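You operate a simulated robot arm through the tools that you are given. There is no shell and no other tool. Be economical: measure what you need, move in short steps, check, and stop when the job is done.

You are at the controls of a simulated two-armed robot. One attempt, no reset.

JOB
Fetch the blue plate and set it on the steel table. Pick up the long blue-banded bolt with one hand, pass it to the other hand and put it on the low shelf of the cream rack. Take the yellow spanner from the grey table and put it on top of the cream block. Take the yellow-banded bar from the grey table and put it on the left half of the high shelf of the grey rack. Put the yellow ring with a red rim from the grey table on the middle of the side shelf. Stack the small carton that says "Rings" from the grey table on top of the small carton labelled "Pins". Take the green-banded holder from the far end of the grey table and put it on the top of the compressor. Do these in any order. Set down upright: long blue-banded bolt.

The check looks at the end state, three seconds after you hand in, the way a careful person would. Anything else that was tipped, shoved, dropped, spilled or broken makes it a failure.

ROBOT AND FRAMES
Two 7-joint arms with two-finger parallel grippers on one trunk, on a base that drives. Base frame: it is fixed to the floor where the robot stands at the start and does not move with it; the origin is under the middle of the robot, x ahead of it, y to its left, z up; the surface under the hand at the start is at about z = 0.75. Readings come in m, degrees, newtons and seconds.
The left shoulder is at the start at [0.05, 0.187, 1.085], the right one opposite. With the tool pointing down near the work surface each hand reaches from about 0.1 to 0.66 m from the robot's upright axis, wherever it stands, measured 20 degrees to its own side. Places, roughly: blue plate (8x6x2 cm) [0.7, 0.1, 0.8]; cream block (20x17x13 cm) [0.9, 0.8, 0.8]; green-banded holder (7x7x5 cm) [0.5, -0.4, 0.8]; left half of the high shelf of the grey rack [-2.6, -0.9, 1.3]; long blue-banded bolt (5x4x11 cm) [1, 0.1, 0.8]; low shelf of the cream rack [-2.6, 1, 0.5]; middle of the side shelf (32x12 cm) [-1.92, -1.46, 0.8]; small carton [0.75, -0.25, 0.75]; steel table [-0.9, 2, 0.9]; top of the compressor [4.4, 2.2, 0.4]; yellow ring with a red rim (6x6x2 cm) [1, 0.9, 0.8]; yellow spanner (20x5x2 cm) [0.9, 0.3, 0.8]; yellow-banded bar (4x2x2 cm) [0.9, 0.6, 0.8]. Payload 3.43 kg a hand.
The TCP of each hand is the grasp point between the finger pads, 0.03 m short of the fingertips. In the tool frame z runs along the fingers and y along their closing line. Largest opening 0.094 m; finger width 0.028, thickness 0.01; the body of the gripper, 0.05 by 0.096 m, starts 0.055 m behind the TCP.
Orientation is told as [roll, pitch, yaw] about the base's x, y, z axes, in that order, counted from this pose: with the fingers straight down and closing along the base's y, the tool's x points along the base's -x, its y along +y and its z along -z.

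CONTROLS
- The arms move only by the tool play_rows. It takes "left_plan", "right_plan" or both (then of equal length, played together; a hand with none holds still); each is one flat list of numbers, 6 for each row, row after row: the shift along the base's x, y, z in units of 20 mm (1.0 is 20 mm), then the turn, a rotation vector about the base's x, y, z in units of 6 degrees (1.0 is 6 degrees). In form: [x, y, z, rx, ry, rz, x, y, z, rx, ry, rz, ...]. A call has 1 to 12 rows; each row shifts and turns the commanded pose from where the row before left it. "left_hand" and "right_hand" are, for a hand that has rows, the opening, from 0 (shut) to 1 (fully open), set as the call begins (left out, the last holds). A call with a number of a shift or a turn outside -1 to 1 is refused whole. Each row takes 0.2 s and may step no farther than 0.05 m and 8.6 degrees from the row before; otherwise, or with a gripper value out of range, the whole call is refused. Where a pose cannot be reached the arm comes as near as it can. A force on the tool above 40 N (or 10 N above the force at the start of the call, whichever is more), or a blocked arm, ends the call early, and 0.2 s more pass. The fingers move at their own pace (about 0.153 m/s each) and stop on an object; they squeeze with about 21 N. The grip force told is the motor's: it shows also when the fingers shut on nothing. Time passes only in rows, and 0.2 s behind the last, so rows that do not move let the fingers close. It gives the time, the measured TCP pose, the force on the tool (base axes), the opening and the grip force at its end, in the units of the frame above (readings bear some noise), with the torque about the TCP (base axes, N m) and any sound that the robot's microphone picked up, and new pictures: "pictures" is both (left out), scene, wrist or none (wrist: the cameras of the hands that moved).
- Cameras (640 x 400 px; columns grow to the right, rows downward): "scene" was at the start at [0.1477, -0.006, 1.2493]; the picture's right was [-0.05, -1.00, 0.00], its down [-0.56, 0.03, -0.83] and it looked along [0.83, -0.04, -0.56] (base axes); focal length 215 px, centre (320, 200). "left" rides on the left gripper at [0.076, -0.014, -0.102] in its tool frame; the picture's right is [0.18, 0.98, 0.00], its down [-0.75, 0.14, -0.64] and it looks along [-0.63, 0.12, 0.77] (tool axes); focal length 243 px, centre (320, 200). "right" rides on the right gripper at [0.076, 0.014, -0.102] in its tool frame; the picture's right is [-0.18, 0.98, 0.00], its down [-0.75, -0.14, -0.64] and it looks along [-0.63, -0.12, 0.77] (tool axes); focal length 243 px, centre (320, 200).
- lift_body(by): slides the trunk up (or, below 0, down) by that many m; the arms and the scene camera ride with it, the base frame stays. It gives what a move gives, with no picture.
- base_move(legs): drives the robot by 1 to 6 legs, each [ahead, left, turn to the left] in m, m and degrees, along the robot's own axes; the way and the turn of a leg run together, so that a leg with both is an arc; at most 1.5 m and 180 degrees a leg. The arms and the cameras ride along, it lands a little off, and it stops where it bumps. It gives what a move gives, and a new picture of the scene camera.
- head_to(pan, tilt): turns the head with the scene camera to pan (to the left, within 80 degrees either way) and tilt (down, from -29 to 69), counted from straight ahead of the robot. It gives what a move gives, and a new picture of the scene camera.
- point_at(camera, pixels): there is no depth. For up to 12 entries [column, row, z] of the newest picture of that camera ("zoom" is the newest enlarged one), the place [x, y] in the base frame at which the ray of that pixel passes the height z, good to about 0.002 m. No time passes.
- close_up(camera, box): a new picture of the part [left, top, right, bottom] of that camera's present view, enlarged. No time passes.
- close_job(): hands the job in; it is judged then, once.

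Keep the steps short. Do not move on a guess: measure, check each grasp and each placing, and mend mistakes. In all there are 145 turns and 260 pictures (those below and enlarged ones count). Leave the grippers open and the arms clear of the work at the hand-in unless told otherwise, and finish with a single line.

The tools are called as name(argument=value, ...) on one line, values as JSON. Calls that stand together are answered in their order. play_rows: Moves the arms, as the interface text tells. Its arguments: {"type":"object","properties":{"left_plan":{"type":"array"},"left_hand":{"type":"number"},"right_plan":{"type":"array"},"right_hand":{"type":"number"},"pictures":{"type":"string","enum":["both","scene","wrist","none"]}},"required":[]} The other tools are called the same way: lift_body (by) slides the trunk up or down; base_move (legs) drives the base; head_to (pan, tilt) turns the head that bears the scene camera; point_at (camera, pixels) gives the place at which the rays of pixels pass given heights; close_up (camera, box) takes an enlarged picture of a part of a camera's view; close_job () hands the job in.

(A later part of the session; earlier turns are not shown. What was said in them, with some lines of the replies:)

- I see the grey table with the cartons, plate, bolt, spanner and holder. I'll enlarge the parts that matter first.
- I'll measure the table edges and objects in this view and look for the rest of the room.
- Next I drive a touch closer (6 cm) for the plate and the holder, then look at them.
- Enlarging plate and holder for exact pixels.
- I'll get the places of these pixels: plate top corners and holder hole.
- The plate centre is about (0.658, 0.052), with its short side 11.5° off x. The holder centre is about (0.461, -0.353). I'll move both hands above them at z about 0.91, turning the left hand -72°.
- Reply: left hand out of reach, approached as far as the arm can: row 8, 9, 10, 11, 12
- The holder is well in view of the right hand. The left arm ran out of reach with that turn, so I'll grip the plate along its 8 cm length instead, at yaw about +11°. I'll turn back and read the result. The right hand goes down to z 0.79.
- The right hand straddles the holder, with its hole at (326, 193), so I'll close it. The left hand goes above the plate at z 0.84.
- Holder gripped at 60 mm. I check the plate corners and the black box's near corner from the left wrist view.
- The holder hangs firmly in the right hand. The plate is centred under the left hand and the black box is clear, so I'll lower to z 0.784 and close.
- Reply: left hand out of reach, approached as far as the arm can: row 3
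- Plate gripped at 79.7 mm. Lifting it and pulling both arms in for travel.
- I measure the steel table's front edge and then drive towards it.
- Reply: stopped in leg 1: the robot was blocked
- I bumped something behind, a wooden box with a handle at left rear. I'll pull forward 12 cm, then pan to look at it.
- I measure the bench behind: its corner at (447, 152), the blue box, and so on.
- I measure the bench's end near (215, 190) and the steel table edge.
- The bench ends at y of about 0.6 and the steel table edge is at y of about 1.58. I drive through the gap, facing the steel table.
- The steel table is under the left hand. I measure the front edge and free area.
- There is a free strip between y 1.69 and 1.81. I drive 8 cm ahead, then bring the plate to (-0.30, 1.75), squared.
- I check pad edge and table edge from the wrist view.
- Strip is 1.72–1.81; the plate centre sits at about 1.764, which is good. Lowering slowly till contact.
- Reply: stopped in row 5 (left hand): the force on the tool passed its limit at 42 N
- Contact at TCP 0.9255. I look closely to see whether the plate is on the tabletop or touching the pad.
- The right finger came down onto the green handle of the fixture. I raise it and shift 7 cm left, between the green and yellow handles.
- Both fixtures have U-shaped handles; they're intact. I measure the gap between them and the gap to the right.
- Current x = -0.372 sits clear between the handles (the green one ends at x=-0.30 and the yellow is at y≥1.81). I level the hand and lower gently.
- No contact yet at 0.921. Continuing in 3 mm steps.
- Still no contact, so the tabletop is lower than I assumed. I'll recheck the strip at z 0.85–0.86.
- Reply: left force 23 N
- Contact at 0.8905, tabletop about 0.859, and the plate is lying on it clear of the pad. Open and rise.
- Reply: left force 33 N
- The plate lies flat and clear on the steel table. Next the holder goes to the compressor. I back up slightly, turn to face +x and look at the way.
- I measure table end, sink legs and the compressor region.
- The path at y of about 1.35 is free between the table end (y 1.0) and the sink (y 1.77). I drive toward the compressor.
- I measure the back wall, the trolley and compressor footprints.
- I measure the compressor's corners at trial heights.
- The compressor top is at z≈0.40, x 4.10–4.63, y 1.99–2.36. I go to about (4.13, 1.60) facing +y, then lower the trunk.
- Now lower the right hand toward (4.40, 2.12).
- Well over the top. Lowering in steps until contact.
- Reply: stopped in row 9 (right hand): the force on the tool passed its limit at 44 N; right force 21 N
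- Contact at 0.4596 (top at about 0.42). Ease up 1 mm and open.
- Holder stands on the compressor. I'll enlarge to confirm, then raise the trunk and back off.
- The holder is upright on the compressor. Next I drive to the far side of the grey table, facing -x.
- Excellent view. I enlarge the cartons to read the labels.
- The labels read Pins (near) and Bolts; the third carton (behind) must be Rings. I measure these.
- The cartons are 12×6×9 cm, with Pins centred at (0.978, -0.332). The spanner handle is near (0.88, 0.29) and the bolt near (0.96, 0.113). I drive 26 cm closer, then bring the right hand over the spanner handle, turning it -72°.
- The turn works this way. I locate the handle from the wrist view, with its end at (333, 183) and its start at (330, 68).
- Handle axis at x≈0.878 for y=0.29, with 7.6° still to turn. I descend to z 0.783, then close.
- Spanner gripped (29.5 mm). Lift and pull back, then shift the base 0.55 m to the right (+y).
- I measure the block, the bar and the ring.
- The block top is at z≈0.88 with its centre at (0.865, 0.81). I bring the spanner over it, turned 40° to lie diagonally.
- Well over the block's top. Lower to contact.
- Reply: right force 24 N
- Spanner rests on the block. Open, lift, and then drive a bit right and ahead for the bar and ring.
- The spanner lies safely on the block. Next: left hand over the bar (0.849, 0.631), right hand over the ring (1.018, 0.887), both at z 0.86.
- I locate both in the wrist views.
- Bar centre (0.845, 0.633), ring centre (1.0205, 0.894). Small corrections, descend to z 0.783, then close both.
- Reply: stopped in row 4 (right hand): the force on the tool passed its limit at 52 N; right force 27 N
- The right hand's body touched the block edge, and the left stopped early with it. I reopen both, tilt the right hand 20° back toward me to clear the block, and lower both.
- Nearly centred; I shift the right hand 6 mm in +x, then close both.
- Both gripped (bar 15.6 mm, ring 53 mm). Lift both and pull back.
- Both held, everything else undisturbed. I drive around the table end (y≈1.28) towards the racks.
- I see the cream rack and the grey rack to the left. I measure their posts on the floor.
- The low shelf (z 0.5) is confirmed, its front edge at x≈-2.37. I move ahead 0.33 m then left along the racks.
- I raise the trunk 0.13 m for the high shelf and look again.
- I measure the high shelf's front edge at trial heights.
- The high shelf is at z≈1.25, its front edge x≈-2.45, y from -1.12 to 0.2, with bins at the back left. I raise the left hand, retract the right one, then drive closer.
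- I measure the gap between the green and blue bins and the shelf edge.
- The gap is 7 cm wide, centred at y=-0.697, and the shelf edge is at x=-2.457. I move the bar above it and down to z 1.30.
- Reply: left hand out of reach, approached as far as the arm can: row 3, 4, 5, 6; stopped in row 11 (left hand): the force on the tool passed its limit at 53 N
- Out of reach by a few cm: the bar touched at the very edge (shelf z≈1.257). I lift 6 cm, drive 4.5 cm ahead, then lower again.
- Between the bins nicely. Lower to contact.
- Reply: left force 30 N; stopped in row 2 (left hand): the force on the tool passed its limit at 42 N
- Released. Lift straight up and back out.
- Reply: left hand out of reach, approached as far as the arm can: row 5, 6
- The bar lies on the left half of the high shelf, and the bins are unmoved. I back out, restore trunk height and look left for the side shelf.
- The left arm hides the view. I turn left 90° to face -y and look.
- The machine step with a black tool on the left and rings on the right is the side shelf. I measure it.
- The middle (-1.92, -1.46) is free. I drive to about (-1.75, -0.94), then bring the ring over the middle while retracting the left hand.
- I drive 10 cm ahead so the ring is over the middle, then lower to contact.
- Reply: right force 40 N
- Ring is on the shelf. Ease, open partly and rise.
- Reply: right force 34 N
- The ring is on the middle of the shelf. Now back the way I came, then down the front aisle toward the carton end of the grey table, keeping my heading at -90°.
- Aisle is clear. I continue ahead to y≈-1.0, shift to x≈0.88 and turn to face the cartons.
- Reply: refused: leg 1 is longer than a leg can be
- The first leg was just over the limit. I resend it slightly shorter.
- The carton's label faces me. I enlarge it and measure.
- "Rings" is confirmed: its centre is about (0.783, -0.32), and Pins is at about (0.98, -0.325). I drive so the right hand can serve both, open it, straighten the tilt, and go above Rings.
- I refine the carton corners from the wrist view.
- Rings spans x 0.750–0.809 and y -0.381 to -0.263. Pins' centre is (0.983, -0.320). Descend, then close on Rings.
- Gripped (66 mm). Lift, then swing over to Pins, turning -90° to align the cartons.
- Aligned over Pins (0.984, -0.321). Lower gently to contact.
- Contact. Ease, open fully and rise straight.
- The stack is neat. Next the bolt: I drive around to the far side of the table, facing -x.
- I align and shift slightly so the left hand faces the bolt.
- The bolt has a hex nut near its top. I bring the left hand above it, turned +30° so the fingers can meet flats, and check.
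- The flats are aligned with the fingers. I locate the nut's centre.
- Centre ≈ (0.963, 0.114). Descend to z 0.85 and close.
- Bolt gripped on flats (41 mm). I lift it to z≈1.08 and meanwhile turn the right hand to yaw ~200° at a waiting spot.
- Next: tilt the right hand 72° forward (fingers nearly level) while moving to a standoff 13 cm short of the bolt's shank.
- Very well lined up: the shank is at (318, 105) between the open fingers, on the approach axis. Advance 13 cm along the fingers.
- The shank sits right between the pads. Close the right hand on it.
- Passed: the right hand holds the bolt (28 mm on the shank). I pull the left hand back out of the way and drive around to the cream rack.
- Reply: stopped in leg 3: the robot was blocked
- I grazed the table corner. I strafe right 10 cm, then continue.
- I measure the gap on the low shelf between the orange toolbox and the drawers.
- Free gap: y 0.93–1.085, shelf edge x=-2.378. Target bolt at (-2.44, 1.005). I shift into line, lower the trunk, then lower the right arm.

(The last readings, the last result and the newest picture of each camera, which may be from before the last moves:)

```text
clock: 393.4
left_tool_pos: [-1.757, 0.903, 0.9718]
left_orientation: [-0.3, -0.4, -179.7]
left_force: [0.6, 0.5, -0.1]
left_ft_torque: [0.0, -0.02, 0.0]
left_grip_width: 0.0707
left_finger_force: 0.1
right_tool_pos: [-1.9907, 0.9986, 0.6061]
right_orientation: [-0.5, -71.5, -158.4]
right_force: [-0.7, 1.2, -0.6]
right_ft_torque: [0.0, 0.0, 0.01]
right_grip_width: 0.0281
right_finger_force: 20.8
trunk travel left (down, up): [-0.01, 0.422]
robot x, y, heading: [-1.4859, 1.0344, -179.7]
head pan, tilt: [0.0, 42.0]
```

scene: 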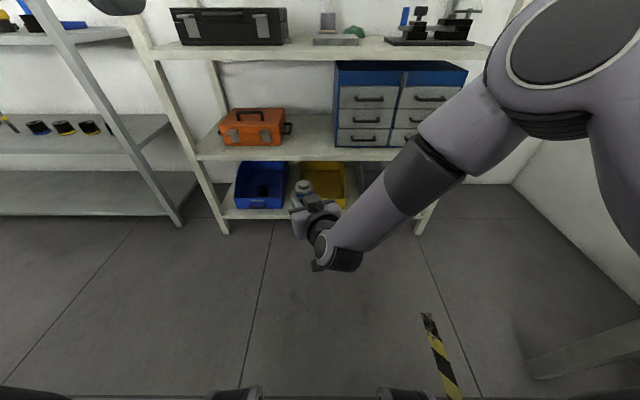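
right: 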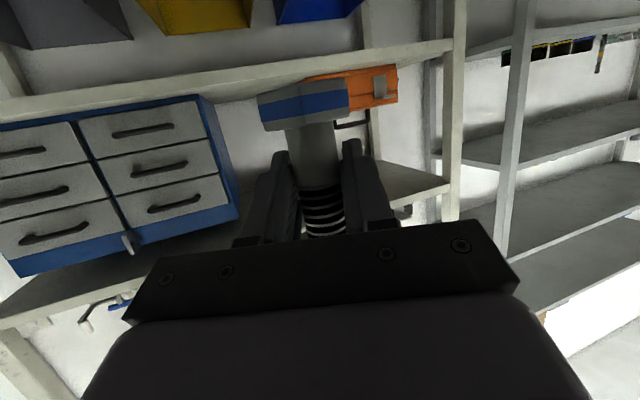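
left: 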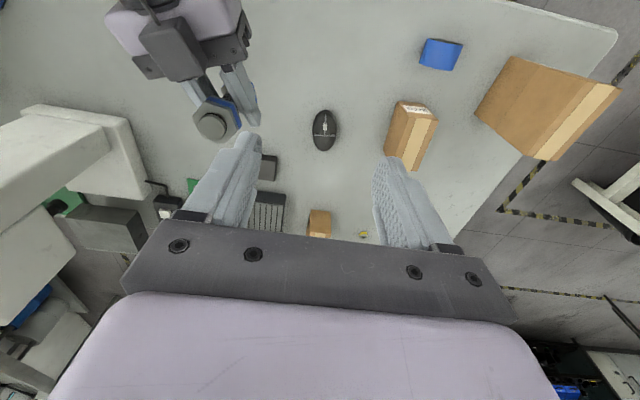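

The view is clear now. I re-measure the gap and the shelf edge.

point_at(camera="scene", pixels=[[283, 145, 0.5], [291, 128, 0.56], [334, 145, 0.5], [310, 152, 0.5], [310, 152, 0.52], [230, 155, 0.5], [310, 50, 0.88], [310, 62, 0.85]])

```text
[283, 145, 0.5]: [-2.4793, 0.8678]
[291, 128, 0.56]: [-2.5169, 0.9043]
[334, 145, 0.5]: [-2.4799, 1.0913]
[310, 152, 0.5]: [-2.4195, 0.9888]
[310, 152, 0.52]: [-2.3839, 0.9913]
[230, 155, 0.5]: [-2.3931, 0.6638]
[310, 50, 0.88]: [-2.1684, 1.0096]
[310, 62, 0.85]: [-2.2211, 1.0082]
```

The gap's centre is y≈1.0 and the bolt is at y=0.999. Drive ahead 0.45 m, bringing the bolt over the shelf.

base_move(legs=[[0.3, 0, 0], [0.15, 0, -0.2]])

head_to(pan=0, tilt=50)

```text
clock: 396.4
left_tool_pos: [-2.2066, 0.9034, 0.9724]
left_orientation: [-0.3, -0.4, -179.9]
left_force: [0.5, 0.1, 0.3]
left_ft_torque: [0.02, 0.0, 0.01]
left_grip_width: 0.0706
left_finger_force: 0.1
right_tool_pos: [-2.438, 1.0001, 0.6056]
right_orientation: [-0.6, -71.6, -158.6]
right_force: [0.1, -0.7, -1.4]
right_ft_torque: [-0.03, -0.03, -0.01]
right_grip_width: 0.0281
right_finger_force: 21.1
trunk travel left (down, up): [-0.01, 0.422]
robot x, y, heading: [-1.9313, 1.0352, -180.1]
head pan, tilt: [0.0, 42.0]
```

scene: 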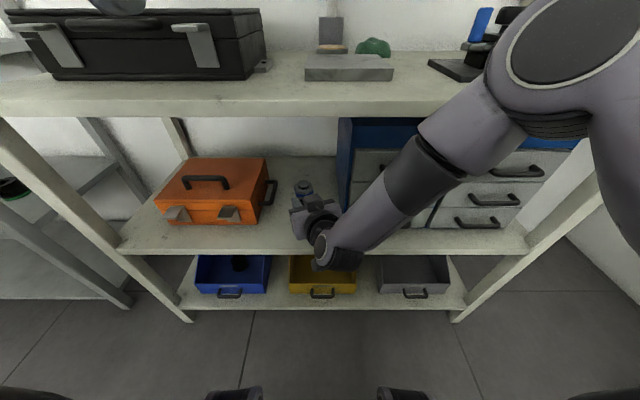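

```text
clock: 397.1
left_tool_pos: [-2.2059, 0.9041, 0.9729]
left_orientation: [-0.3, -0.4, -179.9]
left_force: [0.3, -0.2, 0.3]
left_ft_torque: [0.02, 0.01, -0.05]
left_grip_width: 0.0705
left_finger_force: 0.0
right_tool_pos: [-2.4384, 0.9996, 0.6055]
right_orientation: [-0.6, -71.5, -158.6]
right_force: [-0.4, 0.3, -0.7]
right_ft_torque: [-0.04, 0.0, 0.01]
right_grip_width: 0.0283
right_finger_force: 20.7
trunk travel left (down, up): [-0.01, 0.422]
robot x, y, heading: [-1.933, 1.0327, -179.9]
head pan, tilt: [0.0, 50.0]
```

scene: 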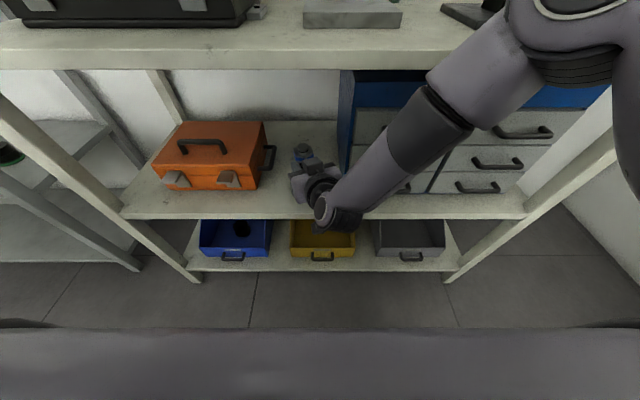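

Bolt is above the shelf. Lower in small steps to contact.

play_rows(right_plan=[0, 0, -0.7, 0, 0, 0, 0, 0, -0.7, 0, 0, 0, 0, 0, -0.5, 0, 0, 0, 0, 0, -0.2, 0, 0, 0, 0, 0, -0.15, 0, 0, 0, 0, 0, -0.1, 0, 0, 0, 0, 0, -0.1, 0, 0, 0, 0, 0, -0.1, 0, 0, 0], pictures="both")

```text
clock: 398.9
left_tool_pos: [-2.2062, 0.9034, 0.9717]
left_orientation: [-0.4, -0.5, -179.8]
left_force: [-0.4, -0.1, 0.4]
left_ft_torque: [-0.02, -0.01, 0.01]
left_grip_width: 0.0708
left_finger_force: 0.0
right_tool_pos: [-2.4305, 0.9839, 0.5666]
right_orientation: [-0.9, -71.3, -158.6]
right_force: [-0.2, -0.4, -1.8]
right_ft_torque: [-0.01, 0.01, 0.03]
right_grip_width: 0.0281
right_finger_force: 21.1
right hand out of reach, approached as far as the arm can: row 2, 3, 5, 7
trunk travel left (down, up): [-0.01, 0.422]
robot x, y, heading: [-1.9343, 1.0361, -180.2]
head pan, tilt: [0.0, 50.0]
```

scene: 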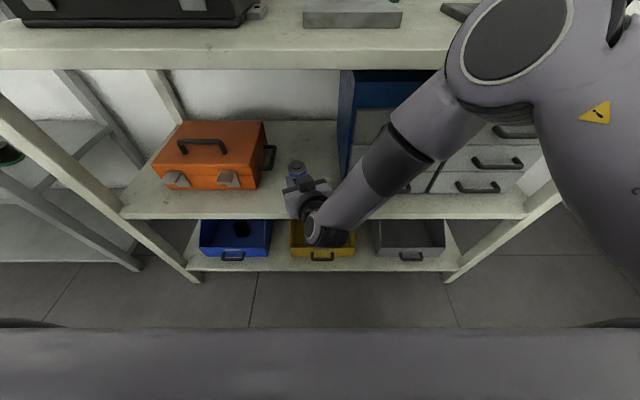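
right: 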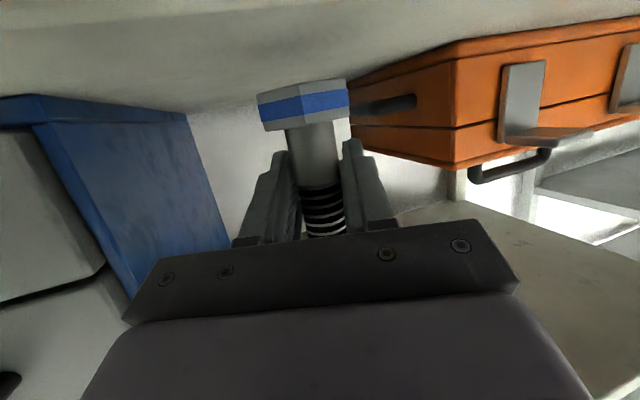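

The arm ran out of reach 1.5 cm above. I bring the hand 9 cm to the right and 3 cm nearer relative to the body, then move the base by the opposite amount.

play_rows(right_plan=[0.3, 0.9, 0.2, 0, 0, 0, 0.3, 0.9, 0.2, 0, 0, 0, 0.3, 0.9, 0.2, 0, 0, 0, 0.3, 0.9, 0, 0, 0, 0, 0.3, 0.9, 0, 0, 0, 0], pictures="none")

base_move(legs=[[0.035, 0.085, 0]])

lift_body(by=-0.01)

```text
clock: 400.1
left_tool_pos: [-2.207, 0.904, 0.9731]
left_orientation: [-0.3, -0.5, -179.9]
left_force: [0.4, -0.3, 0.6]
left_ft_torque: [-0.02, -0.01, 0.0]
left_grip_width: 0.0703
left_finger_force: 0.0
right_tool_pos: [-2.3837, 1.0327, 0.6058]
right_orientation: [-0.8, -71.4, -158.6]
right_force: [-0.4, -0.1, -1.0]
right_ft_torque: [-0.02, 0.0, -0.01]
right_grip_width: 0.0281
right_finger_force: 21.3
right hand out of reach, approached as far as the arm can: row 1, 2, 3, 4, 5
trunk travel left (down, up): [-0.01, 0.422]
robot x, y, heading: [-1.9331, 1.0383, -180.1]
head pan, tilt: [0.0, 50.0]
```

```text
clock: 401.6
left_tool_pos: [-2.2421, 0.8172, 0.9724]
left_orientation: [-0.3, -0.4, -180.0]
left_force: [0.2, -0.1, -0.4]
left_ft_torque: [-0.02, 0.03, 0.0]
left_grip_width: 0.0706
left_finger_force: 0.0
right_tool_pos: [-2.4181, 0.9469, 0.6062]
right_orientation: [-0.9, -71.3, -158.6]
right_force: [-0.1, -0.9, -1.1]
right_ft_torque: [0.04, -0.01, 0.01]
right_grip_width: 0.028
right_finger_force: 20.6
trunk travel left (down, up): [-0.01, 0.422]
robot x, y, heading: [-1.9681, 0.9467, -179.8]
head pan, tilt: [0.0, 50.0]
```

scene: 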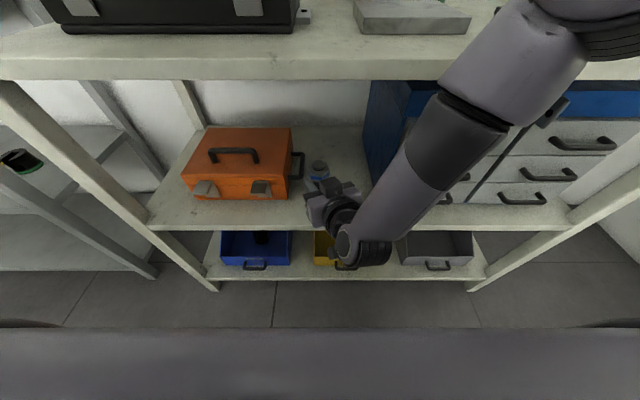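

```text
clock: 402.1
left_tool_pos: [-2.2403, 0.8176, 0.9627]
left_orientation: [-0.4, -0.4, -179.8]
left_force: [0.1, -0.2, 0.4]
left_ft_torque: [0.0, 0.0, 0.01]
left_grip_width: 0.0705
left_finger_force: 0.1
right_tool_pos: [-2.4173, 0.946, 0.5952]
right_orientation: [-1.0, -71.4, -158.6]
right_force: [0.1, 0.0, -1.1]
right_ft_torque: [0.02, -0.01, 0.0]
right_grip_width: 0.0281
right_finger_force: 21.0
trunk travel left (down, up): [0.0, 0.432]
robot x, y, heading: [-1.972, 0.9465, -179.9]
head pan, tilt: [0.0, 50.0]
```

Nearer only limits the arm more; farther out and across worked better. I return the base and reach out and left, then down, with the trunk 1 cm lower.

base_move(legs=[[-0.02, -0.12, 0]])

play_rows(right_plan=[-0.6, -0.8, 0, 0, 0, 0, -0.6, -0.8, 0, 0, 0, 0, -0.6, -0.8, 0, 0, 0, 0, -0.6, -0.8, 0, 0, 0, 0, -0.4, -0.5, -0.3, 0, 0, 0, 0, 0, -0.4, 0, 0, 0, 0, 0, -0.3, 0, 0, 0, 0, 0, -0.2, 0, 0, 0, 0, 0, -0.2, 0, 0, 0, 0, 0, -0.2, 0, 0, 0, 0, 0, -0.2, 0, 0, 0], pictures="both")

```text
clock: 403.8
left_tool_pos: [-2.221, 0.9349, 0.9626]
left_orientation: [-0.3, -0.3, -179.9]
left_force: [0.5, 0.1, 0.3]
left_ft_torque: [-0.01, 0.01, -0.02]
left_grip_width: 0.0705
left_finger_force: 0.1
right_tool_pos: [-2.3986, 1.0644, 0.5943]
right_orientation: [-0.9, -71.2, -158.6]
right_force: [-0.1, 0.2, -1.3]
right_ft_torque: [0.0, 0.02, -0.02]
right_grip_width: 0.0281
right_finger_force: 21.0
trunk travel left (down, up): [0.0, 0.432]
robot x, y, heading: [-1.9486, 1.0664, 180.0]
head pan, tilt: [0.0, 50.0]
```

scene: 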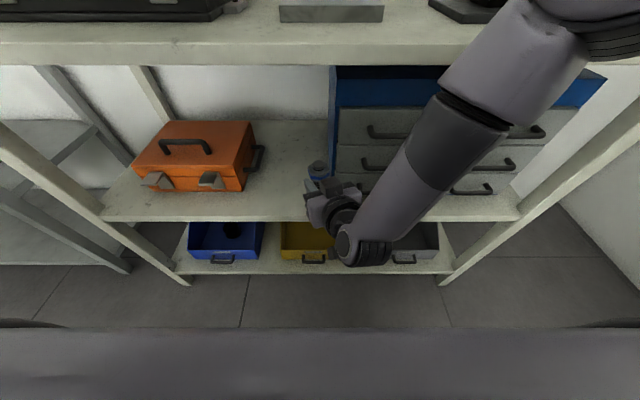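

```text
clock: 406.2
left_tool_pos: [-2.2207, 0.9355, 0.9621]
left_orientation: [-0.3, -0.3, -179.9]
left_force: [0.2, -0.3, 0.0]
left_ft_torque: [0.01, -0.03, 0.02]
left_grip_width: 0.0705
left_finger_force: 0.0
right_tool_pos: [-2.4556, 0.9906, 0.5568]
right_orientation: [-1.0, -71.3, -158.5]
right_force: [0.1, -0.4, -1.0]
right_ft_torque: [0.04, 0.01, 0.0]
right_grip_width: 0.028
right_finger_force: 20.8
trunk travel left (down, up): [0.0, 0.432]
robot x, y, heading: [-1.9515, 1.0643, 179.7]
head pan, tilt: [0.0, 50.0]
```

scene: 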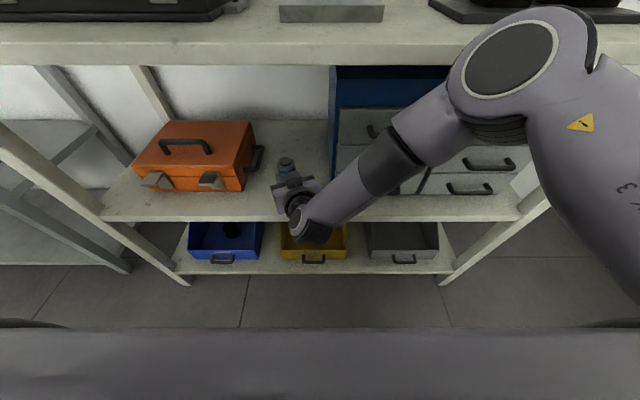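
right: 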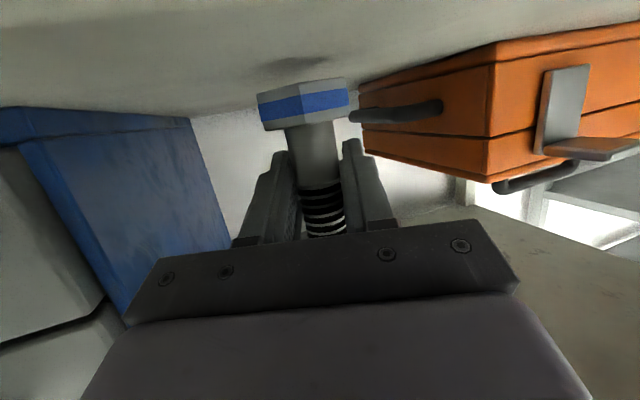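

No reach flag now. Continue down in 2 mm steps.

play_rows(right_plan=[0, 0, -0.12, 0, 0, 0, 0, 0, -0.12, 0, 0, 0, 0, 0, -0.12, 0, 0, 0, 0, 0, -0.1, 0, 0, 0, 0, 0, -0.1, 0, 0, 0, 0, 0, -0.1, 0, 0, 0, 0, 0, -0.1, 0, 0, 0], pictures="wrist")

```text
clock: 407.8
left_tool_pos: [-2.2204, 0.9363, 0.9626]
left_orientation: [-0.2, -0.6, -179.8]
left_force: [0.5, 0.6, -0.5]
left_ft_torque: [-0.03, 0.02, 0.0]
left_grip_width: 0.0707
left_finger_force: 0.0
right_tool_pos: [-2.455, 0.9901, 0.5495]
right_orientation: [-1.1, -72.0, -158.6]
right_force: [1.9, 1.5, 15.3]
right_ft_torque: [-0.24, -0.16, -0.02]
right_grip_width: 0.0282
right_finger_force: 21.0
trunk travel left (down, up): [0.0, 0.432]
robot x, y, heading: [-1.9495, 1.0665, 180.0]
head pan, tilt: [0.0, 50.0]
```

right: 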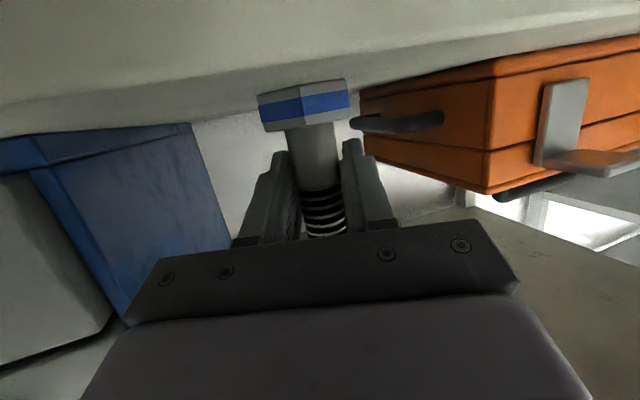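

Contact (15 N). Open the right hand, then look before retreating.

play_rows(right_plan=[0, 0, 0, 0, 0, 0, 0, 0, 0, 0, 0, 0, 0, 0, 0, 0, 0, 0], right_hand=0.85, pictures="wrist")

```text
clock: 408.6
left_tool_pos: [-2.2219, 0.9353, 0.9629]
left_orientation: [-0.3, -0.4, -179.9]
left_force: [-0.3, -0.4, 0.1]
left_ft_torque: [-0.02, -0.01, -0.03]
left_grip_width: 0.0706
left_finger_force: 0.0
right_tool_pos: [-2.4541, 0.9909, 0.5454]
right_orientation: [-0.9, -71.4, -158.7]
right_force: [-0.1, -0.2, -0.5]
right_ft_torque: [0.01, -0.02, 0.03]
right_grip_width: 0.0801
right_finger_force: 0.2
trunk travel left (down, up): [0.0, 0.432]
robot x, y, heading: [-1.9518, 1.0671, 180.0]
head pan, tilt: [0.0, 50.0]
```

right: 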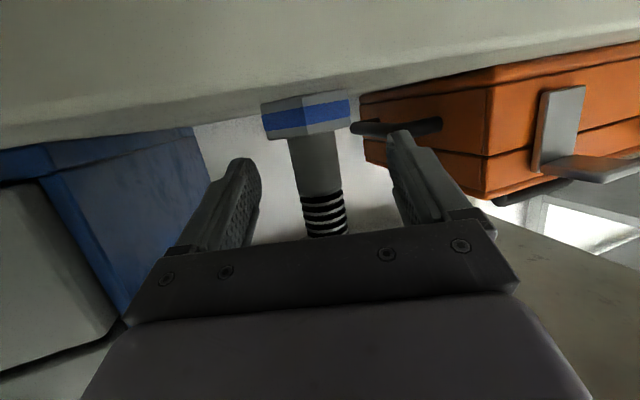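

The bolt stands free and upright. I back the base out along the finger direction.

base_move(legs=[[-0.14, -0.0545, 0], [-0.25, 0, 0]])

close_up(camera="scene", box=[180, 60, 400, 198])

```text
clock: 411.4
left_tool_pos: [-1.8326, 0.992, 0.9619]
left_orientation: [-0.2, -0.5, 179.7]
left_force: [-0.4, -0.7, 0.1]
left_ft_torque: [0.02, -0.01, 0.01]
left_grip_width: 0.0701
left_finger_force: 0.0
right_tool_pos: [-2.0652, 1.0468, 0.5448]
right_orientation: [-1.0, -71.4, -159.0]
right_force: [0.5, -0.2, -0.2]
right_ft_torque: [0.0, 0.0, 0.01]
right_grip_width: 0.0799
right_finger_force: 0.1
trunk travel left (down, up): [0.0, 0.432]
robot x, y, heading: [-1.5593, 1.1227, 179.6]
head pan, tilt: [0.0, 50.0]
```

scene: 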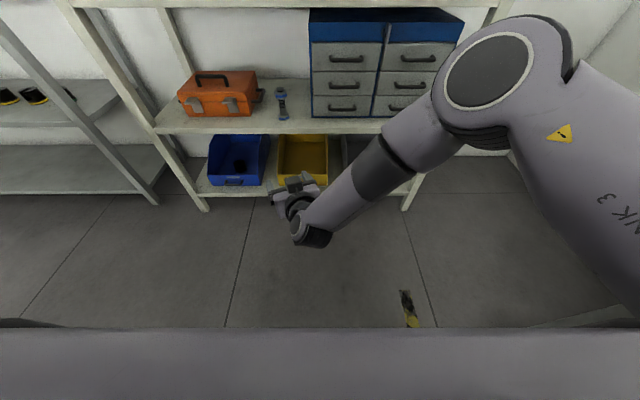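

```text
2.90 times, centred on (290, 129) of scene
```

zoom: 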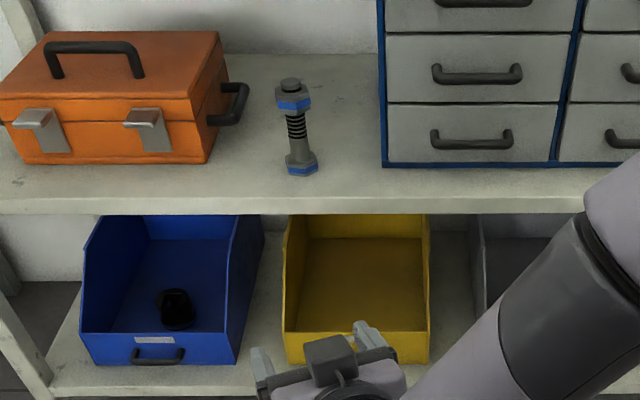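

The bolt stands upright on the low shelf. For a last check after grazing the table corner, I raise the trunk, back away and turn to view the grey table.

lift_body(by=0.3)

base_move(legs=[[-0.85, -0.12, 0], [0, 0, 140]])

head_to(pan=0, tilt=25)

close_up(camera="scene", box=[140, 120, 460, 320])

```text
clock: 414.4
left_tool_pos: [-1.8334, 0.9913, 1.2625]
left_orientation: [-0.2, -0.3, 179.7]
left_force: [0.2, 0.6, 0.0]
left_ft_torque: [0.04, 0.01, 0.0]
left_grip_width: 0.0702
left_finger_force: 0.1
right_tool_pos: [-2.0667, 1.0487, 0.8449]
right_orientation: [-1.0, -71.5, -159.1]
right_force: [0.1, -0.5, -0.4]
right_ft_torque: [0.0, 0.04, 0.01]
right_grip_width: 0.08
right_finger_force: 0.0
trunk travel left (down, up): [-0.3, 0.132]
robot x, y, heading: [-1.558, 1.121, 179.6]
head pan, tilt: [0.0, 50.0]
```

```text
clock: 424.8
left_tool_pos: [-0.4106, 1.1556, 1.2634]
left_orientation: [-0.3, -0.5, -40.8]
left_force: [0.0, 0.4, 0.2]
left_ft_torque: [0.0, 0.01, 0.0]
left_grip_width: 0.0708
left_finger_force: 0.1
right_tool_pos: [-0.2713, 0.9613, 0.8465]
right_orientation: [-1.1, -71.5, -19.5]
right_force: [-0.1, -0.3, 0.3]
right_ft_torque: [0.02, -0.02, -0.05]
right_grip_width: 0.0799
right_finger_force: 0.0
trunk travel left (down, up): [-0.3, 0.132]
robot x, y, heading: [-0.6995, 1.2353, -40.8]
head pan, tilt: [0.0, 50.0]
```

scene: 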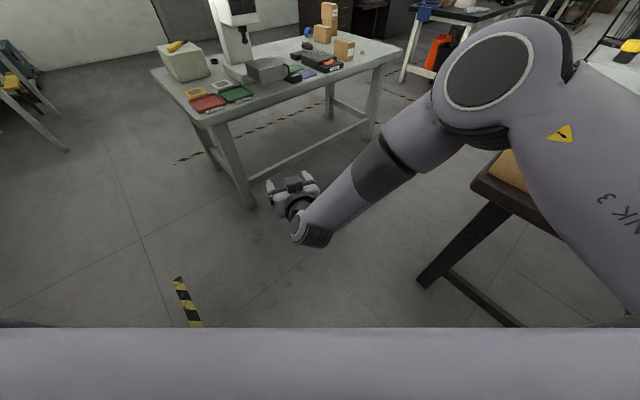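

```text
clock: 425.6
left_tool_pos: [-0.4119, 1.155, 1.2629]
left_orientation: [-0.2, -0.4, -40.8]
left_force: [0.7, -0.6, -0.1]
left_ft_torque: [0.0, -0.02, 0.01]
left_grip_width: 0.0703
left_finger_force: 0.0
right_tool_pos: [-0.2707, 0.9617, 0.8443]
right_orientation: [-0.9, -71.5, -19.5]
right_force: [-0.2, 0.7, -0.7]
right_ft_torque: [0.02, 0.05, 0.0]
right_grip_width: 0.0799
right_finger_force: 0.1
trunk travel left (down, up): [-0.3, 0.132]
robot x, y, heading: [-0.7024, 1.2373, -41.1]
head pan, tilt: [0.0, 25.0]
```

scene: 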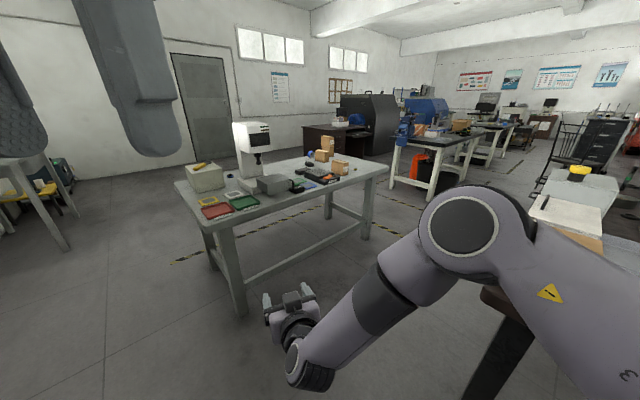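

```text
2.00 times, centred on (300, 220) of scene
```

zoom: 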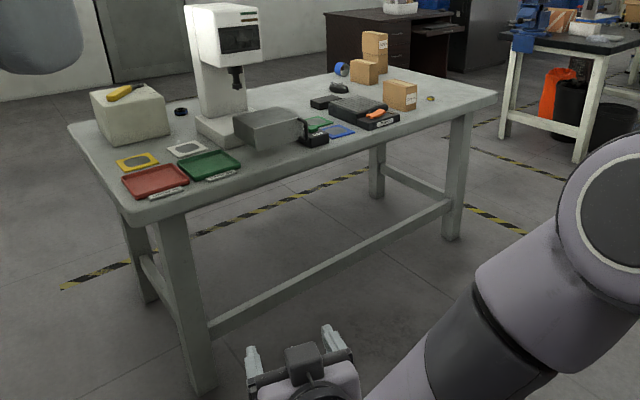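

Everything on the grey table is as I left it: the carton stack stands and the spanner is on the block. Both grippers are open and the arms are clear, so I hand in.

close_job()

```text
The job is handed in.
```

All seven placements are done and the job is handed in; on the way the base bumped the bench behind the start spot and grazed a grey table corner, and a finger pressed on a fixture handle on the steel table, with nothing seen out of place afterwards (the bench itself I did not re-check).
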